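You operate a simulated robot arm through the tools that you are given. There is no shell and no other tool. Be economical: measure what you need, move in short steps, check, and stop when the job is done.

You run a simulated robot arm. Do the job below in one go: nothing can be reset, and whatever is moved stays where it is left.

TASK
Put the grey box marked "washers" from the top of the black table and the orange relay on the teal tray.

Only the result counts: the job must be done as asked and must still hold three seconds after the hand-in. Knocking over, shifting, dropping, spilling or breaking anything else fails it.

THE ROBOT
A 7-joint arm with a two-finger parallel gripper, fixed in place. Base frame: the origin is at the foot of the arm, x ahead of it, y to its left, z up; the work surface is at about z = 0. Units: m, degrees, N and s.
With the tool pointing down near the work surface it reaches from about 0.24 to 0.62 m from the base axis. Its first joint turns from -66.0 to 66.0 degrees. Payload 2.6 kg.
Tool frame: the origin (TCP) lies between the finger pads and is the grasp point; the fingertips stand 0.03 m ahead of it; z points along the fingers, y is the line along which they close. The gripper opens to 0.094 m. The fingers are 0.028 m wide and 0.01 m thick; the gripper's body (0.05 by 0.096 m) begins 0.055 m behind the TCP.
Orientation is that of the tool frame in the base frame, as a unit quaternion [x, y, z, w]. With the fingers straight down and closing along the base's y, the tool's x points along the base's -x, its y along +y and its z along -z.

THE INTERFACE
- The arm moves only by the tool play_rows. Its argument "commands" is text: rows parted by semicolons, each of 7 numbers parted by spaces: the shift along the tool's x, y, z in m, then the turn, a rotation vector about the tool's x, y, z in degrees, then the closure in counts, from 0 (fully open) to 255 (shut). In form: dx dy dz wx wy wz hand; .... A call has 1 to 8 rows; each row shifts and turns the commanded pose from where the row before left it, along the tool's axes as they then stand. A row lasts 0.2 s, in which the tool goes at most 0.05 m and 8.6 degrees; a call with a longer step from one row to the next is refused whole, and so is a gripper value outside its range. A pose out of reach is approached as far as the arm can. The call stops where the force on the tool passes 40 N (or 10 N more than at its start, if that is more) or the arm is blocked; 0.2 s more then pass. Each finger travels about 0.072 m/s and halts on what it meets, pressing with about 25 N; the grip force reading is that of the motor and also rises with nothing between the fingers. The clock runs only during rows and for 0.2 s after the last one: add rows that do not move to give the fingers time. It gives the time, the measured TCP pose, the force on the tool (base axes), the opening and the grip force at its end, in the units of the frame above (readings bear some noise), and new pictures: "pictures" is both (left out), scene, wrist or none.
- Cameras (640 x 400 px; columns grow to the right, rows downward): "scene" is fixed at [0.0201, 0.4234, 0.5584]; the picture's right is [-0.89, -0.46, 0.00], its down [-0.29, 0.55, -0.78] and it looks along [0.36, -0.69, -0.63] (base axes); focal length 301 px, centre (320, 200). "wrist" rides on the gripper at [-0.037, 0, -0.058] in the tool frame; the picture's right is [0.00, -1.00, 0.00], its down [0.97, 0.00, -0.24] and it looks along [0.24, 0.00, 0.97] (tool axes); focal length 218 px, centre (320, 200).
- measure_at(camera, pixels): for up to 12 pixels [column, row] of the newest picture of that camera ("zoom" is the newest enlarged one), the place [x, y, z] in the base frame of the surface seen there, good to about 0.003 m. It takes no simulated time.
- zoom(camera, box): a new picture of the part [left, top, right, bottom] of that camera's present view, enlarged. It takes no simulated time.
- finish_job(): hands the job in; it is judged then, once.

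Keep the steps short. Do not move on a guess: measure, check each grasp and each placing, and mend mistakes. In all there are 60 turns and 120 pictures (those below and enlarged ones count). Leave the gripper open and the arm clear of the work at the hand-in unless told otherwise, and finish with a single line.

The tools are called after ">>>" as name(argument=value, ...) on one line, values as JSON. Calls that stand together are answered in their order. play_rows: Moves the arm, as the interface text tells. Its arguments: {"type":"object","properties":{"commands":{"type":"string"},"pictures":{"type":"string","enum":["both","scene","wrist","none"]}},"required":["commands"]} The other tools are called the same way: measure_at (camera, pixels) gives the place of the surface under pixels of a picture; zoom (camera, box) takes an enlarged picture of a part of a camera's view; finish_job () hands the job in.

At the start:

```text
time: 0.0
tcp_pos: [0.3972, -0.0363, 0.3236]
ee_rot: [0.001, 1.0, 0.0, 0.0]
wrist_force: [0.1, -0.5, -0.5]
finger_gap: 0.0939
finger_force: 0.1
```

scene: 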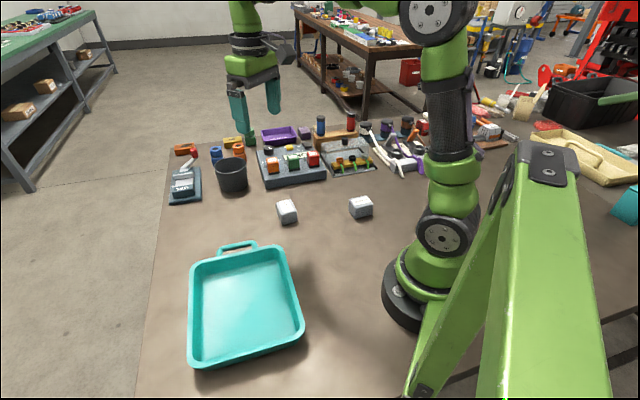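
wrist: 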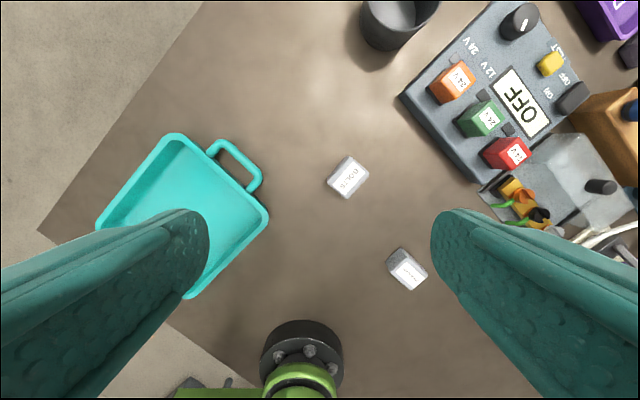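

I see two small grey boxes, a device with coloured relays, and a teal tray. I'll enlarge them to read the labels.

>>> zoom(camera="wrist", box=[300, 130, 460, 310])

>>> zoom(camera="wrist", box=[390, 0, 640, 240])

>>> zoom(camera="scene", box=[160, 100, 440, 240])

```text
2.22 times, centred on (380, 220) of wrist
```

zoom: 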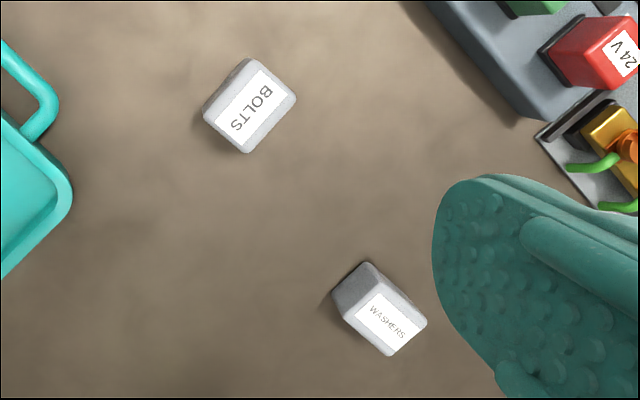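

```text
1.67 times, centred on (515, 120) of wrist
```

zoom: 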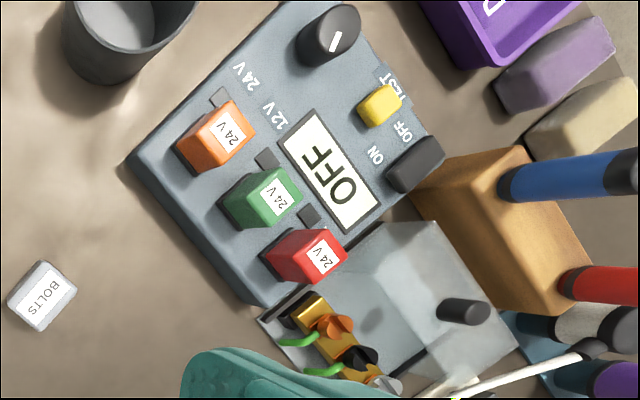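

```text
2.29 times, centred on (300, 170) of scene
```

zoom: 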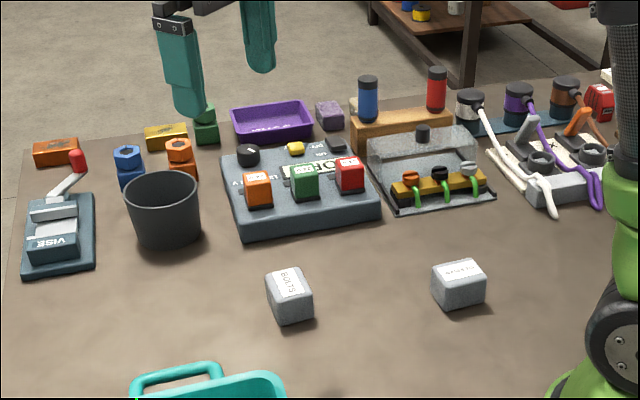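

The right box (wrist ~407,269) reads WASHERS. The orange 24 V block on the tester seems to be the relay, but there is also an orange block at scene (185,149). I'll check that one and measure everything.

>>> zoom(camera="scene", box=[160, 125, 260, 205])

>>> zoom(camera="scene", box=[250, 120, 390, 225])

>>> measure_at(camera="wrist", pixels=[[394, 249], [407, 265], [426, 270], [411, 287], [400, 257], [385, 262], [460, 73], [448, 104], [432, 82], [473, 83], [452, 65], [420, 105]])

>>> measure_at(camera="scene", pixels=[[240, 300], [245, 270], [250, 335], [205, 300], [285, 290], [238, 243], [195, 300], [297, 300], [360, 202], [361, 214], [273, 162], [273, 178]])

```text
5.00 times, centred on (210, 165) of scene
```

zoom: 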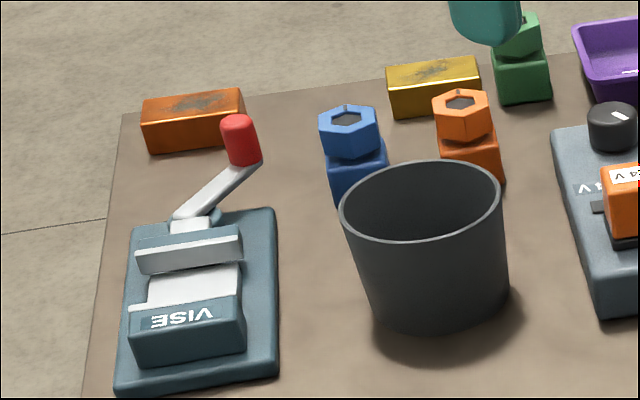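

```text
3.81 times, centred on (320, 172) of scene
```

zoom: 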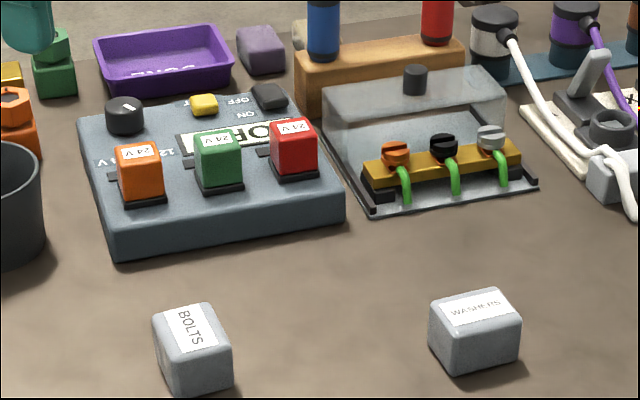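

```text
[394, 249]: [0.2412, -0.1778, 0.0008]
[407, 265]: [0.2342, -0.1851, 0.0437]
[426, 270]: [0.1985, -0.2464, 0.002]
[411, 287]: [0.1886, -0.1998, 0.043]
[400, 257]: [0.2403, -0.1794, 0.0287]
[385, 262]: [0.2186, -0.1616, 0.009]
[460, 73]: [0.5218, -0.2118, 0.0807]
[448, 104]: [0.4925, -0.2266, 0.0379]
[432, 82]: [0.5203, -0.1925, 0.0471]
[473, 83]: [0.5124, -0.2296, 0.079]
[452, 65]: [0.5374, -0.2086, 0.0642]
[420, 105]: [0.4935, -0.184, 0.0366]
```

```text
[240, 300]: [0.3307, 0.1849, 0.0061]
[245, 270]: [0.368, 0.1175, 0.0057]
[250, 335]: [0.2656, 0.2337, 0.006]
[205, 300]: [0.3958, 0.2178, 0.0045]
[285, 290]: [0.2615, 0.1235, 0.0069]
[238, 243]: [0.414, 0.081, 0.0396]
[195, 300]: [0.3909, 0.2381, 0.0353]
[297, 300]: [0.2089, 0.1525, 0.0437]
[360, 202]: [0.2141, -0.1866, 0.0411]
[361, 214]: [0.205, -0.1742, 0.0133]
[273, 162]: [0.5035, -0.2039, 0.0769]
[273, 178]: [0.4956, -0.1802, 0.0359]
```

The "WASHERS" box is at about (0.214, -0.187) with its top at 0.043. The relay sits at about (0.515, -0.21) with its top at 0.08. The other orange blocks are a plain bar and a nut, so they aren't relays. I'll hover over the washers box to get its angle.

>>> play_rows(commands="0.0305 -0.025 0.017 0 0 0 0;0.0305 -0.025 0.017 0 0 0 0;0.0305 -0.025 0.017 0 0 0 0;0.0305 -0.025 0.017 0 0 0 0;0.0305 -0.025 0.017 0 0 0 0;0.0305 -0.025 0.017 0 0 0 0;0 0 0 0 0 0 0", pictures="both")

```text
time: 1.6
tcp_pos: [0.2118, -0.1879, 0.2205]
ee_rot: [0.0, 1.0, -0.001, -0.001]
wrist_force: [0.4, 1.1, 0.2]
finger_gap: 0.0942
finger_force: 0.0
```

scene: 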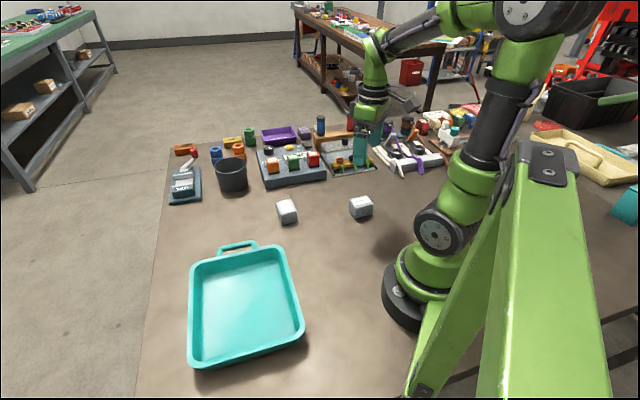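
wrist: 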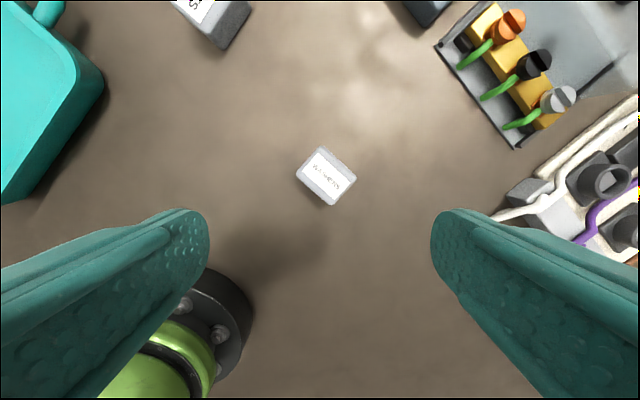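

>>> zoom(camera="wrist", box=[280, 130, 376, 226])

>>> measure_at(camera="wrist", pixels=[[319, 149], [353, 178], [331, 203], [299, 173], [326, 176]])

```text
4.17 times, centred on (328, 178) of wrist
```

zoom: 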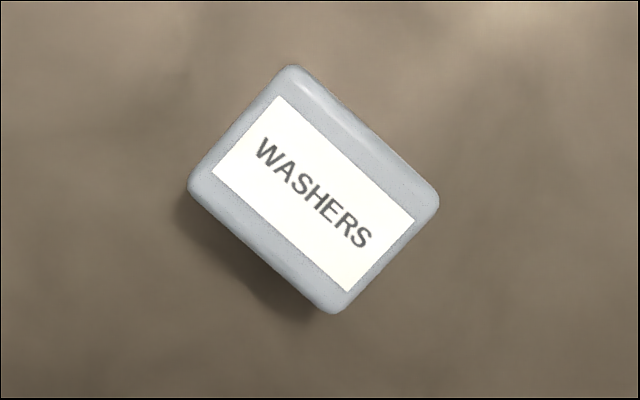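

```text
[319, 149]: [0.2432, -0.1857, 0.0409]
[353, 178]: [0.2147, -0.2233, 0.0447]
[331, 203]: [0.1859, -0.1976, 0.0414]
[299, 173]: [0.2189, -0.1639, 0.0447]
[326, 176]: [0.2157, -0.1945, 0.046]
```

The washers box is centred near (0.2157, -0.1935). Its long axis lies at about 49° and is 0.048 long; the short side is 0.037. I'll turn the tool -41° about base z so it closes along the long axis, then come down partway and check.

>>> play_rows(commands="-0.004 -0.0055 0 0 0 0 0;0 0 0.02 0 0 8.2 0;0 0 0.02 0 0 8.2 0;0 0 0.02 0 0 8.2 0;0 0 0.02 0 0 8.2 0;0 0 0.02 0 0 8.2 0;0 0 0 0 0 0 0", pictures="both")

```text
time: 3.2
tcp_pos: [0.2156, -0.1918, 0.1213]
ee_rot: [0.35, 0.937, 0.0, 0.0]
wrist_force: [-0.5, 0.1, -0.2]
finger_gap: 0.094
finger_force: 0.1
```

scene: 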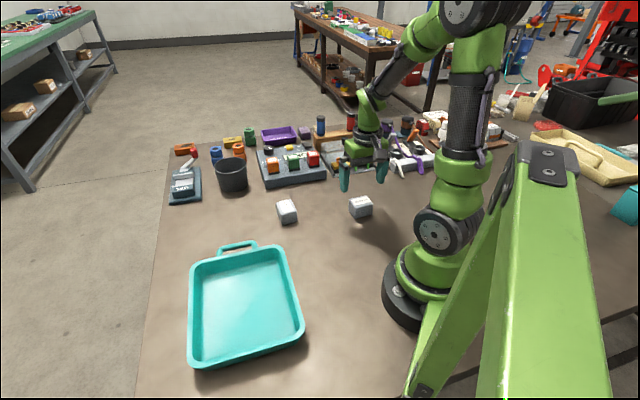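
wrist: 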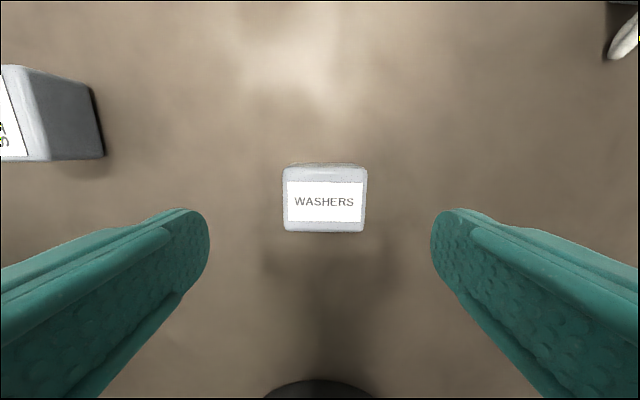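

It's well aligned. I'll measure the centre of the top.

>>> measure_at(camera="wrist", pixels=[[324, 199], [286, 200], [363, 200], [324, 170], [324, 229], [100, 120]])

```text
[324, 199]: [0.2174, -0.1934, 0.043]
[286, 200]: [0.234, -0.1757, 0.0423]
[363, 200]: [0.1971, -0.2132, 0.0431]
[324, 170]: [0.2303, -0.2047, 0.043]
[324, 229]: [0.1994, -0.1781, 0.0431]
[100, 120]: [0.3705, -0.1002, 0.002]
```

The centre is (0.216, -0.193), so the tool is on target. I'll descend to z≈0.034 and close.

>>> play_rows(commands="0 -0.001 0.03 0 0 0 0;0 0 0.03 0 0 0 0;0 0 0.0265 0 0 0 0;0 0 0 0 0 0 0;0 0 0 0 0 0 255;0 0 0 0 0 0 255;0 0 0 0 0 0 255", pictures="wrist")

```text
time: 4.8
tcp_pos: [0.2195, -0.1922, 0.032]
ee_rot: [0.349, 0.937, 0.0, 0.0]
wrist_force: [0.1, 0.1, 1.0]
finger_gap: 0.06
finger_force: 25.1
```

wrist: 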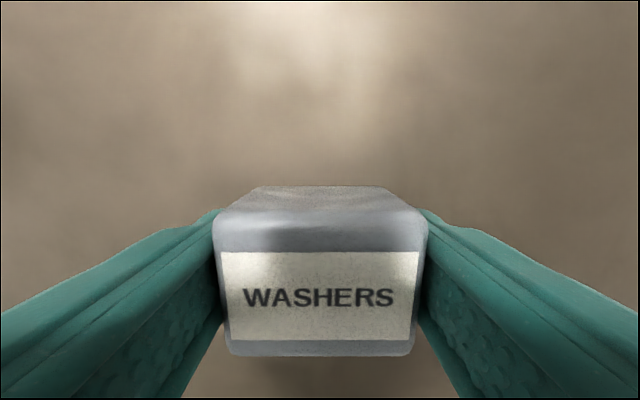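

The box is gripped (gap 0.060, 25 N). I'll lift it and measure the tray rim and floor.

>>> play_rows(commands="0 0 -0.02 0 0 0 255;0 0 -0.04 0 0 0 255;0 0 -0.04 0 0 0 255;0 0 -0.04 0 0 0 255;0 0 0 0 0 0 255", pictures="both")

>>> measure_at(camera="scene", pixels=[[210, 270], [207, 340], [280, 325], [272, 262], [240, 258], [285, 300], [195, 262], [198, 362], [300, 325], [280, 250], [225, 300], [260, 285]])

```text
time: 6.0
tcp_pos: [0.2193, -0.1914, 0.1744]
ee_rot: [0.35, 0.937, 0.0, 0.0]
wrist_force: [-0.9, 0.0, -1.6]
finger_gap: 0.0602
finger_force: 24.9
```

scene: 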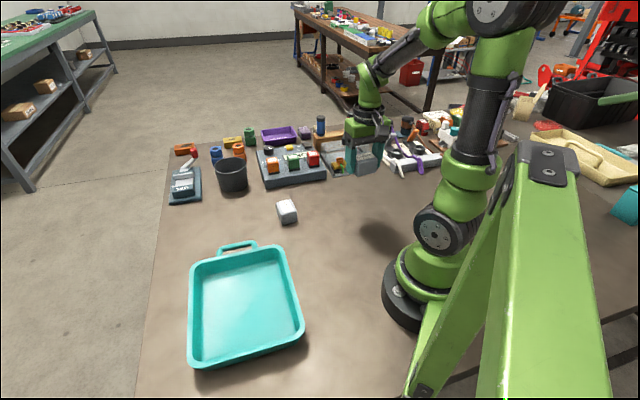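
wrist: 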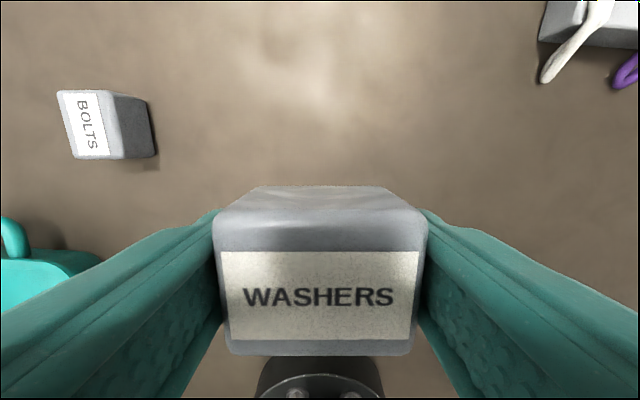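

```text
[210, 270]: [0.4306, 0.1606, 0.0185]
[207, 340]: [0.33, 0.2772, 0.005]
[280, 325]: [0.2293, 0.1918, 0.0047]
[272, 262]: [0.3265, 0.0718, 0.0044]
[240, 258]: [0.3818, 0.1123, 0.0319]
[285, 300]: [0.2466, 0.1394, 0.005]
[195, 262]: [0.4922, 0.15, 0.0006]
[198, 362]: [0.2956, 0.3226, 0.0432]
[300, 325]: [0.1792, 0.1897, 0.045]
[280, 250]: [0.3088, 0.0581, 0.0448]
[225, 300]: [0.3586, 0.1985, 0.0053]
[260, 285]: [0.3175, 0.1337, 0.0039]
```

The tray is rotated about 45°, with its centre near (0.302, 0.19), floor at 0.005 and rim at 0.045. The box will go in the half away from the handle, around (0.274, 0.218), keeping its present orientation. I'll carry it there via (0.33, 0).

>>> play_rows(commands="0.0083 0.0434 0 0 0 0 255;0.0083 0.0434 0 0 0 0 255;0.0083 0.0434 0 0 0 0 255;0.0083 0.0434 0 0 0 0 255;0.0083 0.0434 0 0 0 0 255;0.037 0.0256 0 0 0 0 255;0.037 0.0256 0 0 0 0 255;0 0 0 0 0 0 255", pictures="none")

>>> play_rows(commands="0.037 0.0256 0 0 0 0 255;0.037 0.0256 0 0 0 0 255;0.037 0.0256 0 0 0 0 255;0 0 0 0 0 0 255;0 0 0 0 0 0 255", pictures="both")

```text
time: 7.8
tcp_pos: [0.3074, 0.0869, 0.1728]
ee_rot: [0.35, 0.937, 0.0, 0.0]
wrist_force: [0.7, 0.0, -1.6]
finger_gap: 0.0602
finger_force: 25.1
```

```text
time: 9.0
tcp_pos: [0.2777, 0.2161, 0.1783]
ee_rot: [0.351, 0.937, 0.0, 0.0]
wrist_force: [-0.7, 0.7, -1.3]
finger_gap: 0.06
finger_force: 24.7
```

scene: 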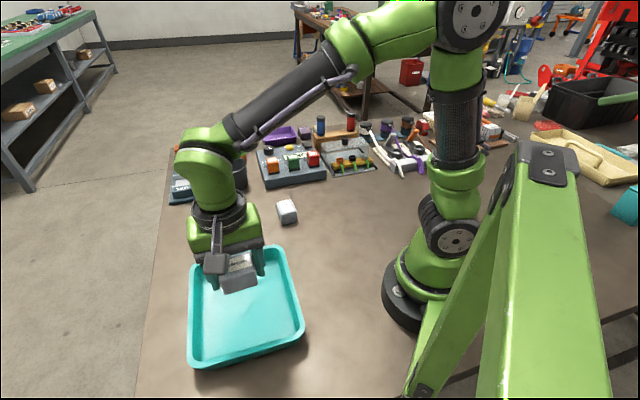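
wrist: 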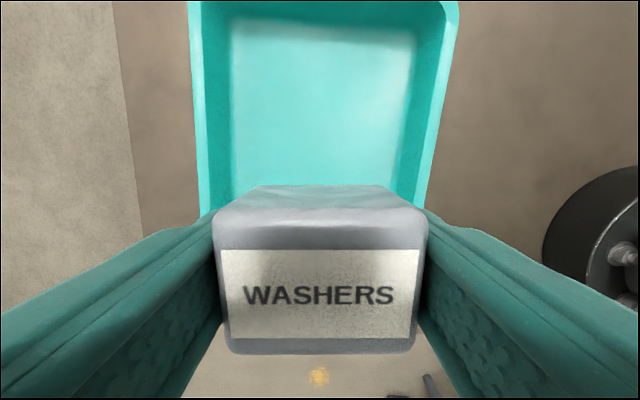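

>>> measure_at(camera="wrist", pixels=[[235, 30], [235, 180], [415, 35], [402, 180], [196, 60], [205, 200], [450, 60], [425, 200], [325, 10], [318, 377], [240, 370], [320, 220]])

>>> zoom(camera="scene", box=[170, 220, 320, 380])

```text
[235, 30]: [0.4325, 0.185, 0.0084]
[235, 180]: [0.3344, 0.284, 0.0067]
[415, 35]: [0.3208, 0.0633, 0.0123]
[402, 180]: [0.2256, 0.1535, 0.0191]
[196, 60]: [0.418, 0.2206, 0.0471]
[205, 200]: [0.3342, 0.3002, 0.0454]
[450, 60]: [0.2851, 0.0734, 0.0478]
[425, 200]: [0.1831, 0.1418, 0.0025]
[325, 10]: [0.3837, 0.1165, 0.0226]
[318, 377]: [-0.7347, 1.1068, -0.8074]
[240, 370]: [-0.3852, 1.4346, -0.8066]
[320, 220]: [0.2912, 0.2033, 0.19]
```

```text
2.50 times, centred on (245, 300) of scene
```

zoom: 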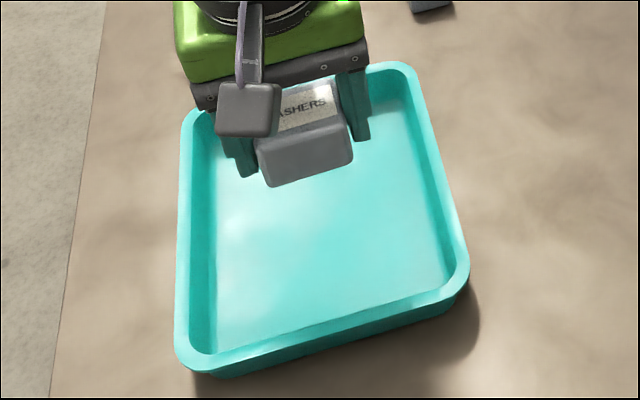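

The box is over the tray floor with clear margins. I'll descend most of the way.

>>> play_rows(commands="0 0 0.04 0 0 0 255;0 0 0.04 0 0 0 255;0 0 0.03 0 0 0 255;0 0 0.015 0 0 0 255;0 0 0 0 0 0 255;0 0 0 0 0 0 255", pictures="scene")

```text
time: 10.4
tcp_pos: [0.2776, 0.2185, 0.0503]
ee_rot: [0.35, 0.937, -0.001, 0.0]
wrist_force: [0.1, 0.0, -1.1]
finger_gap: 0.0603
finger_force: 25.3
```

scene: 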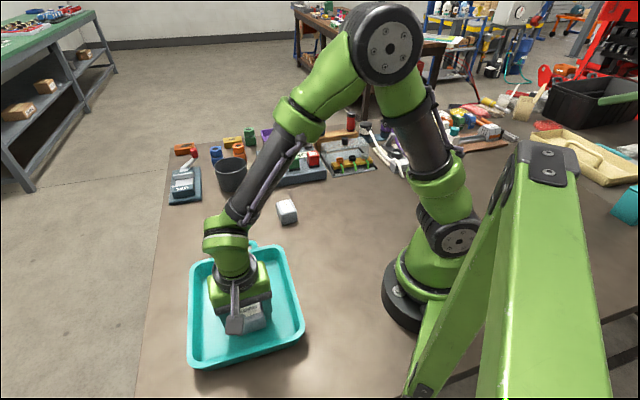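

I'll ease down in small steps and watch the force.

>>> play_rows(commands="0 0 0.004 0 0 0 255;0 0 0.003 0 0 0 255;0 0 0.003 0 0 0 255;0 0 0 0 0 0 255", pictures="none")

```text
time: 11.4
tcp_pos: [0.2749, 0.2164, 0.0404]
ee_rot: [0.35, 0.937, 0.0, 0.0]
wrist_force: [0.2, -0.1, -1.6]
finger_gap: 0.06
finger_force: 24.5
```

>>> play_rows(commands="0 0 0.001 0 0 0 255;0 0 0.001 0 0 0 255;0 0 0.001 0 0 0 255;0 0 0 0 0 0 255", pictures="none")

```text
time: 12.4
tcp_pos: [0.2752, 0.216, 0.0376]
ee_rot: [0.35, 0.937, 0.0, 0.0]
wrist_force: [-5.5, -5.2, 17.3]
finger_gap: 0.0602
finger_force: 25.1
```

The box touches the tray floor (17 N upward). I'll release it and back off upward.

>>> play_rows(commands="0 0 -0.001 0 0 0 255;0 0 0 0 0 0 40;0 0 0 0 0 0 40;0 0 0 0 0 0 40;0 0 -0.03 0 0 0 40;0 0 -0.04 0 0 0 40;0 0 -0.05 0 0 0 40;0 0 -0.03 0 0 0 40", pictures="both")

```text
time: 14.2
tcp_pos: [0.2752, 0.2172, 0.1886]
ee_rot: [0.35, 0.937, 0.0, 0.0]
wrist_force: [-1.0, 0.4, -0.6]
finger_gap: 0.0792
finger_force: 0.0
```

scene: 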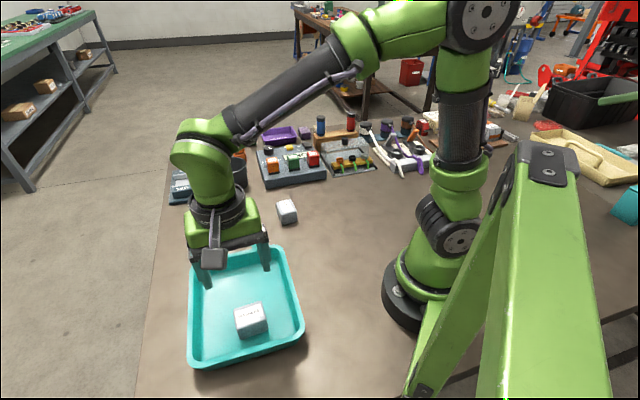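
wrist: 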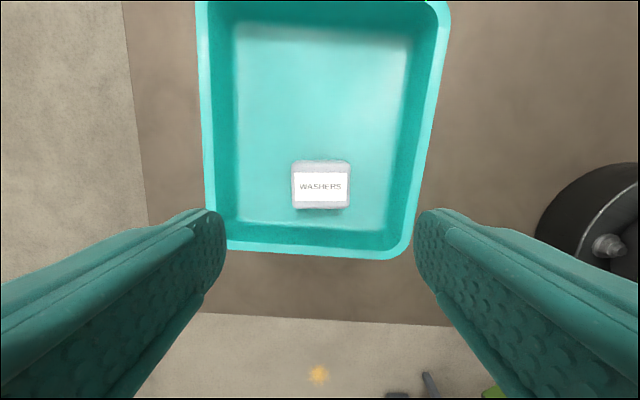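

The washers box sits well in the tray. Next I'll move high over the relay at (0.515, -0.212) and turn the tool to close across the relay row. The row runs at about 38°, so the tool's y goes to about 128°.

>>> play_rows(commands="-0.0463 -0.0167 -0.006 0 0 0 0;-0.0463 -0.0167 -0.006 0 0 0 0;-0.0463 -0.0167 -0.006 0 0 0 0;-0.0463 -0.0167 -0.006 0 0 0 0;-0.0463 -0.0167 -0.006 0 0 0 0;-0.0463 -0.0167 -0.006 0 0 0 0;-0.0463 -0.0167 -0.006 0 0 0 0;-0.0463 -0.0167 -0.006 0 0 0 0", pictures="none")

>>> play_rows(commands="-0.0463 -0.0167 0 0 0 0 0;-0.0463 -0.0167 0 0 0 0 0;0 0 0 0 0 -7.9 0;0 0 0 0 0 -7.9 0;0 0 0 0 0 -7.9 0;0 0 0 0 0 -7.9 0;0 0 0 0 0 -7.9 0;0 0 0 0 0 -7.9 0", pictures="none")

>>> play_rows(commands="0 0 0 0 0 -7.9 0;0 0 0 0 0 -7.9 0;0 0 0 0 0 -7.9 0;0 0 0 0 0 -7.9 0;0 0 0 0 0 0 0;0 0 0 0 0 0 0", pictures="both")

```text
time: 16.0
tcp_pos: [0.4627, -0.1292, 0.2376]
ee_rot: [0.349, 0.937, 0.0, 0.0]
wrist_force: [-0.5, 0.0, 0.1]
finger_gap: 0.0937
finger_force: 0.1
```

```text
time: 17.8
tcp_pos: [0.5137, -0.2124, 0.2359]
ee_rot: [-0.056, 0.998, 0.0, 0.0]
wrist_force: [-0.6, -0.7, -0.1]
finger_gap: 0.0938
finger_force: 0.1
```

```text
time: 19.2
tcp_pos: [0.5137, -0.2128, 0.2357]
ee_rot: [-0.327, 0.945, 0.0, 0.0]
wrist_force: [-0.1, 0.2, -0.5]
finger_gap: 0.094
finger_force: 0.0
```

scene: 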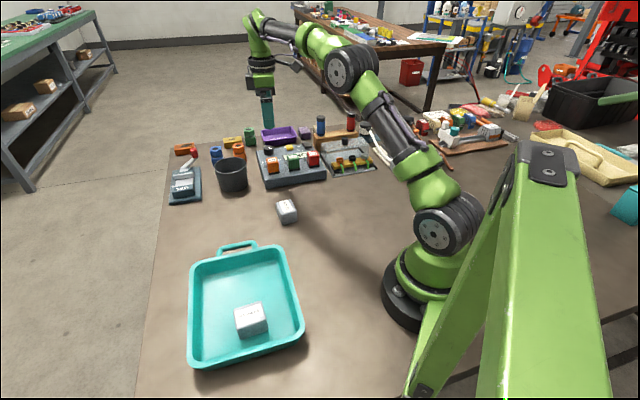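
wrist: 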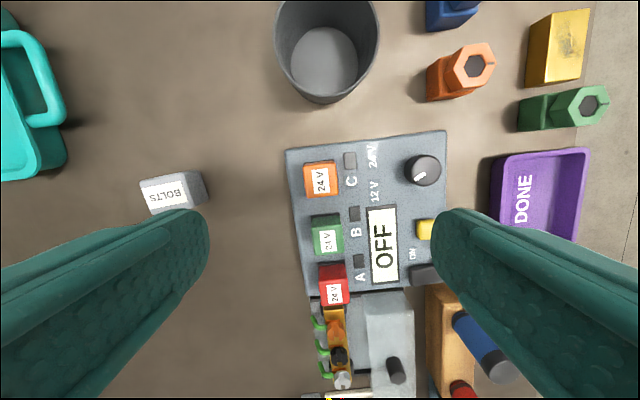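

>>> zoom(camera="wrist", box=[280, 120, 460, 310])

>>> measure_at(camera="wrist", pixels=[[307, 164], [334, 162], [337, 193], [310, 196], [322, 180], [326, 240], [334, 292], [290, 155], [310, 285], [440, 135], [350, 160], [325, 205]])

```text
2.11 times, centred on (370, 215) of wrist
```

zoom: 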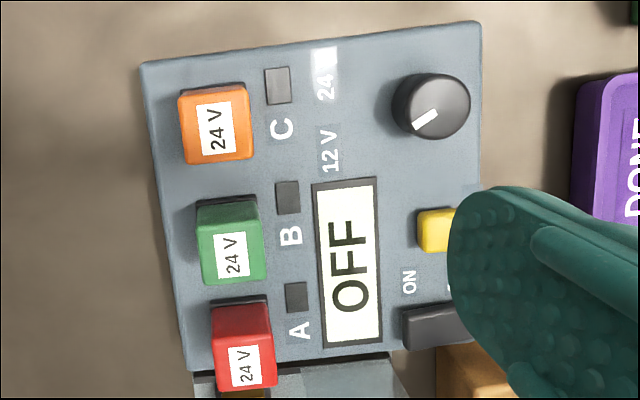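

```text
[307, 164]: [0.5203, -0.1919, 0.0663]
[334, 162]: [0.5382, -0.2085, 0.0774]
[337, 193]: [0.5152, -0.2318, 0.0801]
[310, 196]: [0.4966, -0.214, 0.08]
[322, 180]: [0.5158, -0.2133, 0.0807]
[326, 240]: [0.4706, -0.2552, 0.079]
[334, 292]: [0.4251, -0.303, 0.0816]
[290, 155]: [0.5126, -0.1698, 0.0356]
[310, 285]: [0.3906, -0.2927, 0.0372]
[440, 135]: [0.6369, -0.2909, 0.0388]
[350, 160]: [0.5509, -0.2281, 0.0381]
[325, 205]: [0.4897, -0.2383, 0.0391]
```

The relay row lies at 45°, so I'll turn another 6.8°. The relay's top centre is (0.516, -0.212), its top is at 0.080 and it is about 0.026 across. I'll descend to about 0.15 and recheck, and check the bucket's height too.

>>> measure_at(camera="wrist", pixels=[[277, 50], [377, 50], [320, 102], [300, 90]])

>>> play_rows(commands="0 0 0 0 0 -6.8 0;-0.001 -0.001 0.04 0 0 0 0;0 0 0.04 0 0 0 0;0 0 0 0 0 0 0", pictures="both")

```text
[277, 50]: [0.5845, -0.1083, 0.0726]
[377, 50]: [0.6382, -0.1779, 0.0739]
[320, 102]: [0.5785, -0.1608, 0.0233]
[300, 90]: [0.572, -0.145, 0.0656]
```

```text
time: 20.2
tcp_pos: [0.5188, -0.2156, 0.1579]
ee_rot: [-0.382, 0.924, 0.0, 0.0]
wrist_force: [-0.2, 0.1, -0.5]
finger_gap: 0.0939
finger_force: 0.1
```

scene: 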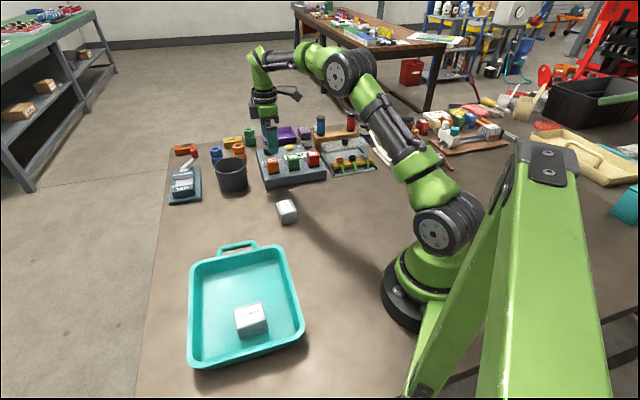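
wrist: 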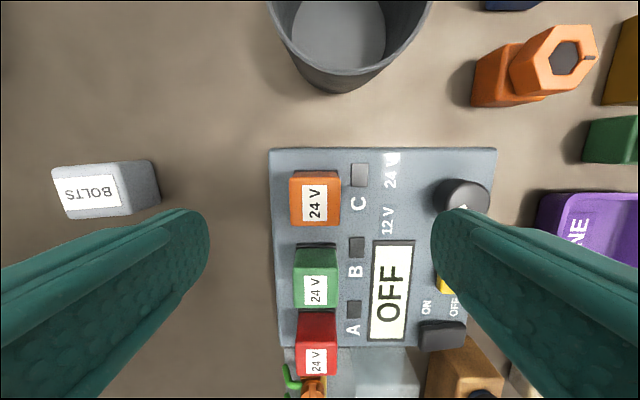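

>>> measure_at(camera="wrist", pixels=[[316, 202], [295, 202], [337, 202], [316, 180], [316, 223], [440, 190], [460, 190], [436, 285], [125, 168], [360, 175], [158, 190]])

>>> zoom(camera="wrist", box=[260, 140, 380, 260])

```text
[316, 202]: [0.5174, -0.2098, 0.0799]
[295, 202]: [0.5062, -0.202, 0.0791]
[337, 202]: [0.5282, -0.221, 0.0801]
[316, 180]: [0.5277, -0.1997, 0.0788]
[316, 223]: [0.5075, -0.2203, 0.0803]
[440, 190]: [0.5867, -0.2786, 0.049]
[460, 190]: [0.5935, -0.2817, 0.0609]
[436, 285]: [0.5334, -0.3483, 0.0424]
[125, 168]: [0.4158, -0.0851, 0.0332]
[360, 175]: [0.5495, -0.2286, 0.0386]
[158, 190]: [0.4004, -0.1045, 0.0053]
```

```text
3.33 times, centred on (320, 200) of wrist
```

zoom: 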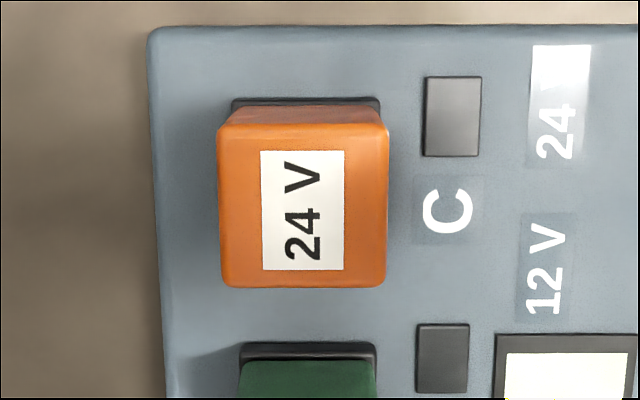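

The relay centre is about (0.517, -0.211), roughly 2.5 mm off along tool y. The knob is 0.098 m away, so it's clear. I'll correct the offset and descend to z≈0.075.

>>> play_rows(commands="-0.002 0.0022 0.03 0 0 0 0;0 0 0.03 0 0 0 0;0 0 0.02 0 0 0 0;0 0 0 0 0 0 0;0 0 0 0 0 0 0", pictures="both")

```text
time: 21.4
tcp_pos: [0.5179, -0.2111, 0.0748]
ee_rot: [-0.381, 0.925, 0.001, 0.0]
wrist_force: [0.2, 0.1, 0.1]
finger_gap: 0.0939
finger_force: 0.0
```

scene: 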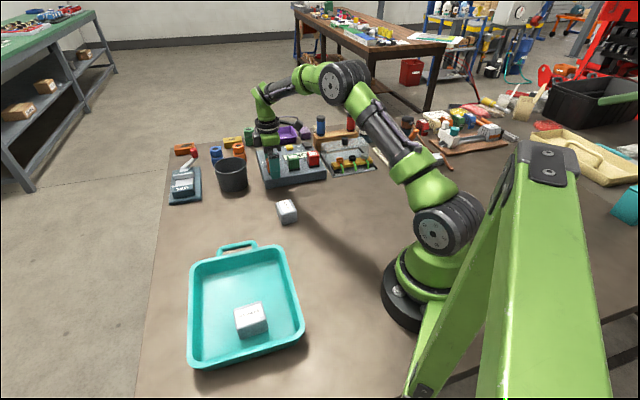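
wrist: 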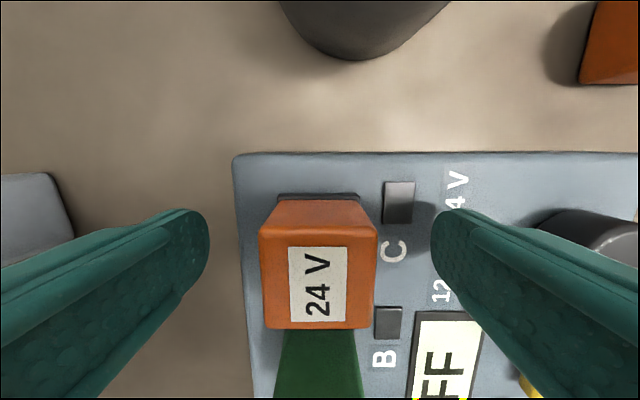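

It's centred. I'll close on the relay.

>>> play_rows(commands="0 0 0 0 0 0 255;0 0 0 0 0 0 255;0 0 0 0 0 0 255;0 0 0 0 0 0 255;0 0 0 0 0 0 255", pictures="wrist")

```text
time: 22.6
tcp_pos: [0.5179, -0.2117, 0.0746]
ee_rot: [-0.381, 0.925, -0.001, 0.0]
wrist_force: [0.1, 0.2, -0.4]
finger_gap: 0.0381
finger_force: 25.4
```

wrist: 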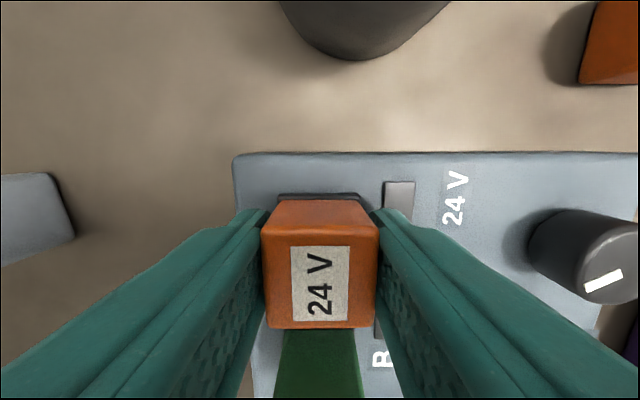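

The relay is gripped at 0.038. I'll pull straight up slowly and watch the force.

>>> play_rows(commands="0 0 -0.003 0 0 0 255;0 0 -0.003 0 0 0 255;0 0 -0.004 0 0 0 255;0 0 -0.005 0 0 0 255;0 0 0 0 0 0 255", pictures="both")

```text
time: 23.8
tcp_pos: [0.516, -0.2112, 0.0906]
ee_rot: [-0.381, 0.925, 0.0, 0.001]
wrist_force: [0.3, 0.0, 0.5]
finger_gap: 0.0378
finger_force: 25.0
```

scene: 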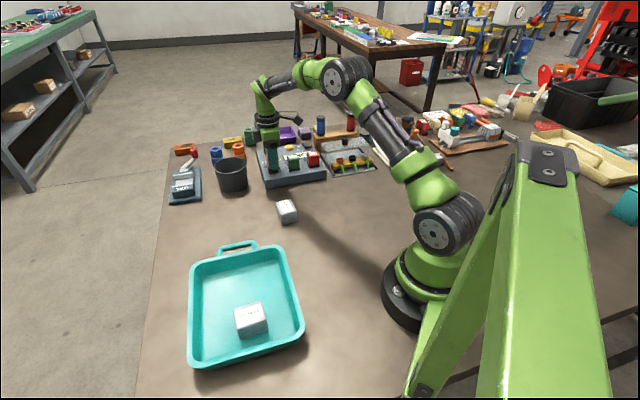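
wrist: 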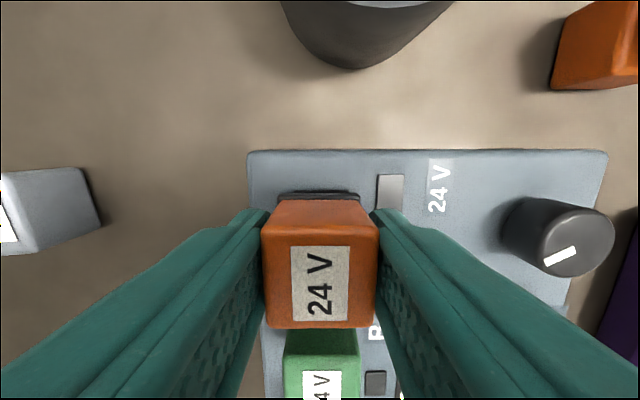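

It comes out freely and the tester hasn't moved. I'll lift higher, check what's under the relay, then carry it.

>>> play_rows(commands="0 0 -0.02 0 0 0 255;0 0 -0.035 0 0 0 255;0 0 -0.04 0 0 0 255;0 0 -0.03 0 0 0 255;0 0 0 0 0 0 255", pictures="both")

>>> zoom(camera="scene", box=[220, 80, 360, 200])

```text
time: 25.0
tcp_pos: [0.5146, -0.209, 0.2172]
ee_rot: [-0.381, 0.925, 0.0, 0.0]
wrist_force: [0.3, 0.7, -0.1]
finger_gap: 0.0377
finger_force: 25.3
```

scene: 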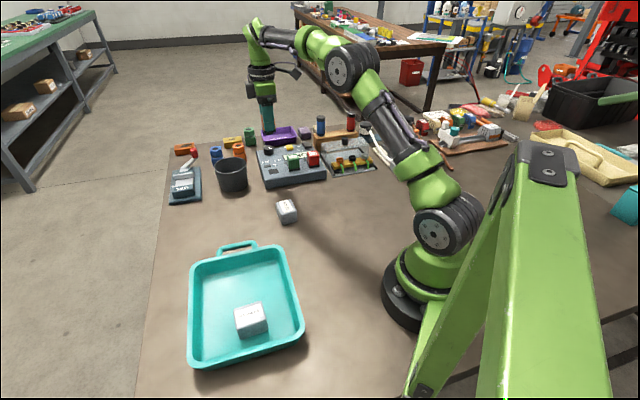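
wrist: 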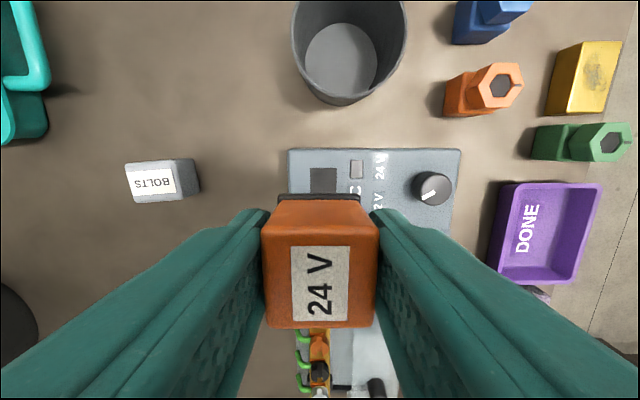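

```text
3.33 times, centred on (290, 140) of scene
```

zoom: 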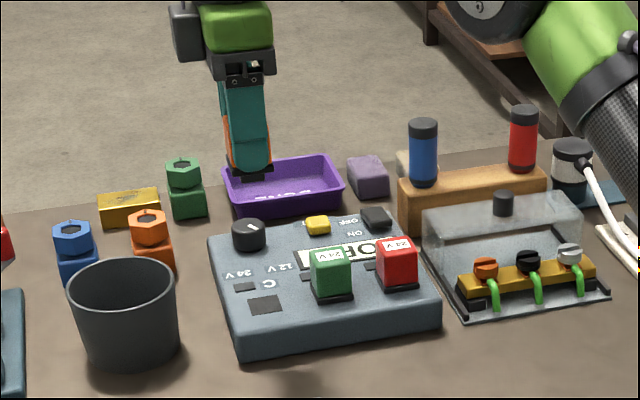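

The relay is out and the tester is undisturbed. I'll carry the relay to the handle half of the tray, at (0.343, 0.157).

>>> play_rows(commands="-0.0153 0.0425 0 0 0 0 255;-0.0153 0.0425 0 0 0 0 255;-0.0153 0.0425 0 0 0 0 255;-0.0153 0.0425 0 0 0 0 255;-0.0153 0.0425 0 0 0 0 255;-0.0153 0.0425 0 0 0 0 255;-0.0153 0.0425 0 0 0 0 255;0 0 0 0 0 0 255", pictures="none")

>>> play_rows(commands="-0.0153 0.0425 0 0 0 0 255;-0.0153 0.0425 0 0 0 0 255;0 0 0.04 0 0 0 255;0 0 0.04 0 0 0 255;0 0 0 0 0 0 255;0 0 0 0 0 0 255", pictures="both")

```text
time: 26.8
tcp_pos: [0.3818, 0.0809, 0.2165]
ee_rot: [-0.38, 0.925, 0.0, 0.0]
wrist_force: [0.7, 0.6, -1.0]
finger_gap: 0.0377
finger_force: 24.8
```

```text
time: 28.2
tcp_pos: [0.344, 0.1575, 0.136]
ee_rot: [-0.382, 0.924, 0.0, 0.0]
wrist_force: [-0.3, -0.5, -1.0]
finger_gap: 0.0378
finger_force: 24.8
```

scene: 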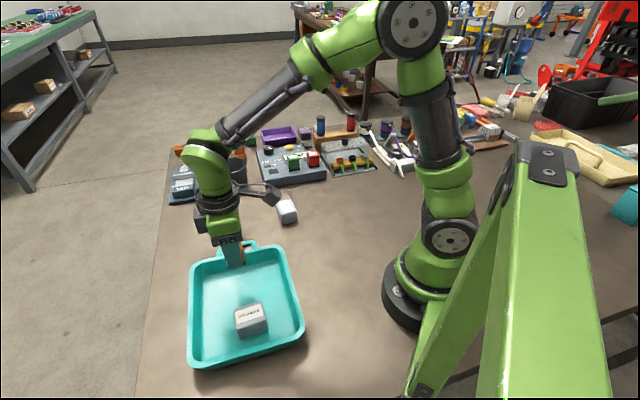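
wrist: 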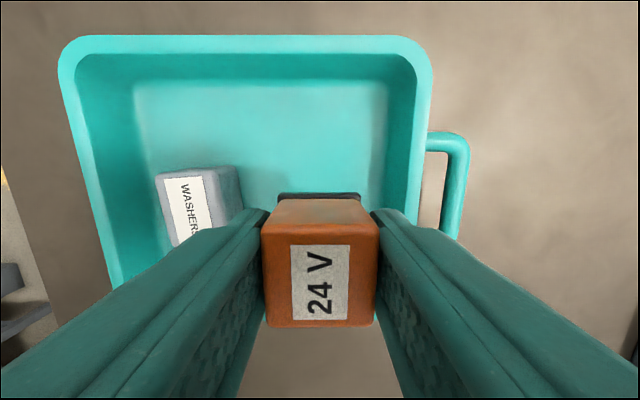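

>>> measure_at(camera="wrist", pixels=[[385, 90], [372, 195], [410, 200], [425, 120], [240, 205], [237, 170], [140, 85], [105, 235], [300, 360]])

>>> zoom(camera="scene", box=[170, 200, 320, 380])

```text
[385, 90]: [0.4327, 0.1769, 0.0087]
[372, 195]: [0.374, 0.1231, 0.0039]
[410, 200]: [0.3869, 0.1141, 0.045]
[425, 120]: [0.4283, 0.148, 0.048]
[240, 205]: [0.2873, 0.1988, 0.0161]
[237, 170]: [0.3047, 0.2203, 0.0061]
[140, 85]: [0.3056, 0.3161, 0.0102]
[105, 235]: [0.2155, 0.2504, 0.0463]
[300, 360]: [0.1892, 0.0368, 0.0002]
```

```text
2.22 times, centred on (245, 290) of scene
```

zoom: 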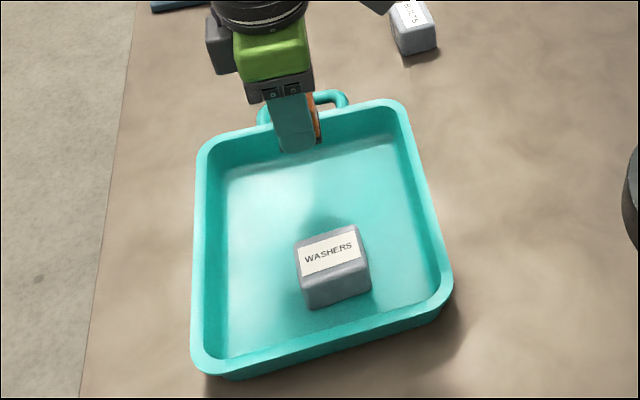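

There is 0.047 m to the handle-side wall and 0.069 m to the washers box. I'll shift 0.01 toward the box to centre it, then descend.

>>> play_rows(commands="0 0.01 0.03 0 0 0 255;0 0 0.03 0 0 0 255;0 0 0.015 0 0 0 255;0 0 0 0 0 0 255;0 0 0 0 0 0 255", pictures="scene")

>>> play_rows(commands="0 0 0.003 0 0 0 255;0 0 0.003 0 0 0 255;0 0 0.003 0 0 0 255;0 0 0.002 0 0 0 255;0 0 0 0 0 0 255", pictures="none")

```text
time: 29.4
tcp_pos: [0.3383, 0.1643, 0.0608]
ee_rot: [-0.381, 0.925, 0.0, 0.0]
wrist_force: [0.2, 0.4, -0.6]
finger_gap: 0.0377
finger_force: 24.6
```

scene: 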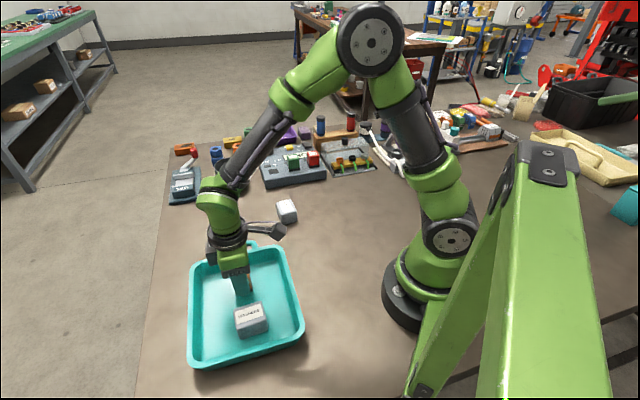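

```text
time: 30.6
tcp_pos: [0.3368, 0.1647, 0.0509]
ee_rot: [-0.382, 0.924, 0.001, 0.002]
wrist_force: [0.2, 1.7, 20.9]
finger_gap: 0.0382
finger_force: 25.4
```

It touches at z≈0.051 (21 N). I'll back off 1 mm, open partway, then rise.

>>> play_rows(commands="0 0 -0.001 0 0 0 255;0 0 0 0 0 0 90;0 0 0 0 0 0 90;0 0 0 0 0 0 90;0 0 -0.02 0 0 0 90;0 0 -0.04 0 0 0 90;0 0 -0.05 0 0 0 90;0 0 -0.03 0 0 0 90", pictures="both")

>>> zoom(camera="scene", box=[170, 220, 320, 380])

```text
time: 32.4
tcp_pos: [0.3371, 0.1652, 0.1936]
ee_rot: [-0.382, 0.924, 0.001, 0.0]
wrist_force: [0.0, 0.7, 0.7]
finger_gap: 0.0608
finger_force: 0.0
```

scene: 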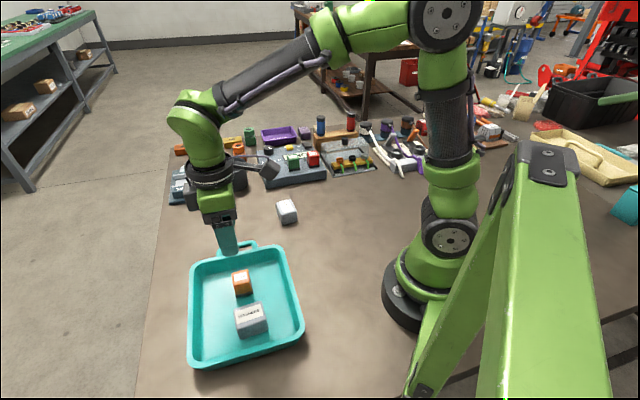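
wrist: 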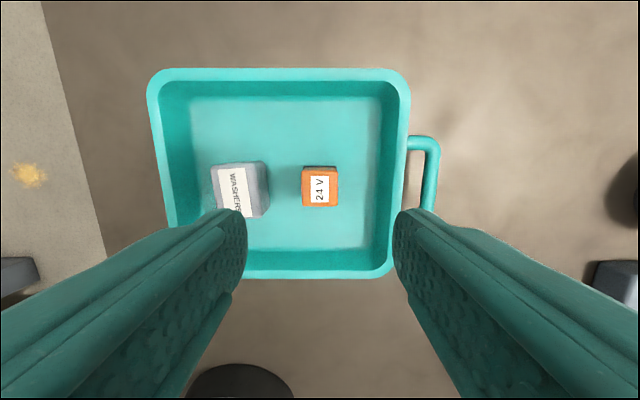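

```text
2.50 times, centred on (245, 300) of scene
```

zoom: 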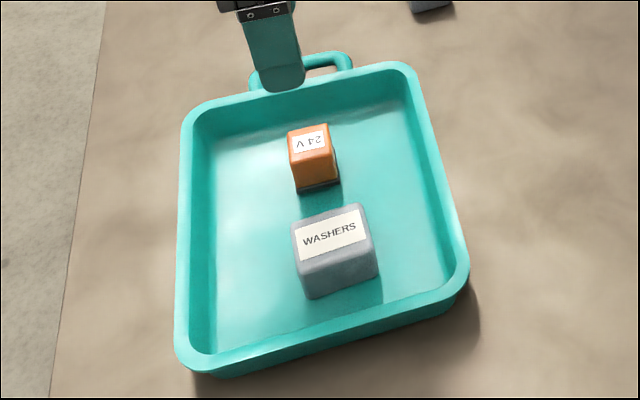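

Both pieces stand steady on the tray floor. I'll open the gripper fully, raise the arm clear and take a last look.

>>> play_rows(commands="0 0 -0.03 0 0 0 0;-0.01 -0.04 -0.02 0 0 0 0;-0.01 -0.04 -0.02 0 0 0 0;-0.01 -0.04 -0.02 0 0 0 0;-0.01 -0.04 -0.02 0 0 0 0;0 0 0 0 0 0 0;0 0 0 0 0 0 0", pictures="both")

```text
time: 34.0
tcp_pos: [0.4769, 0.0788, 0.3001]
ee_rot: [-0.381, 0.924, 0.0, -0.001]
wrist_force: [-0.7, 0.8, 0.1]
finger_gap: 0.0939
finger_force: 0.1
```

scene: 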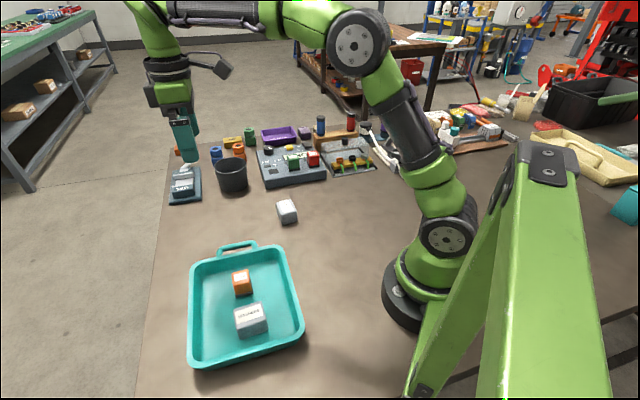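
wrist: 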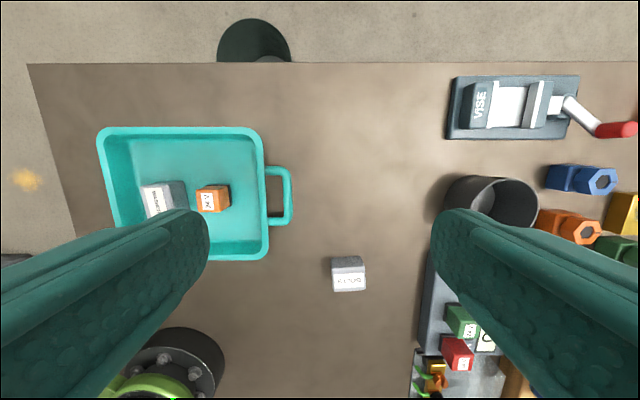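

Both items are on the tray, nothing else has moved, the gripper is open and the arm is clear, so I'm handing in.

>>> finish_job()

```text
The job is handed in.
```

The grey "washers" box and the orange relay are both standing on the teal tray, nothing else was disturbed, and the job is handed in.
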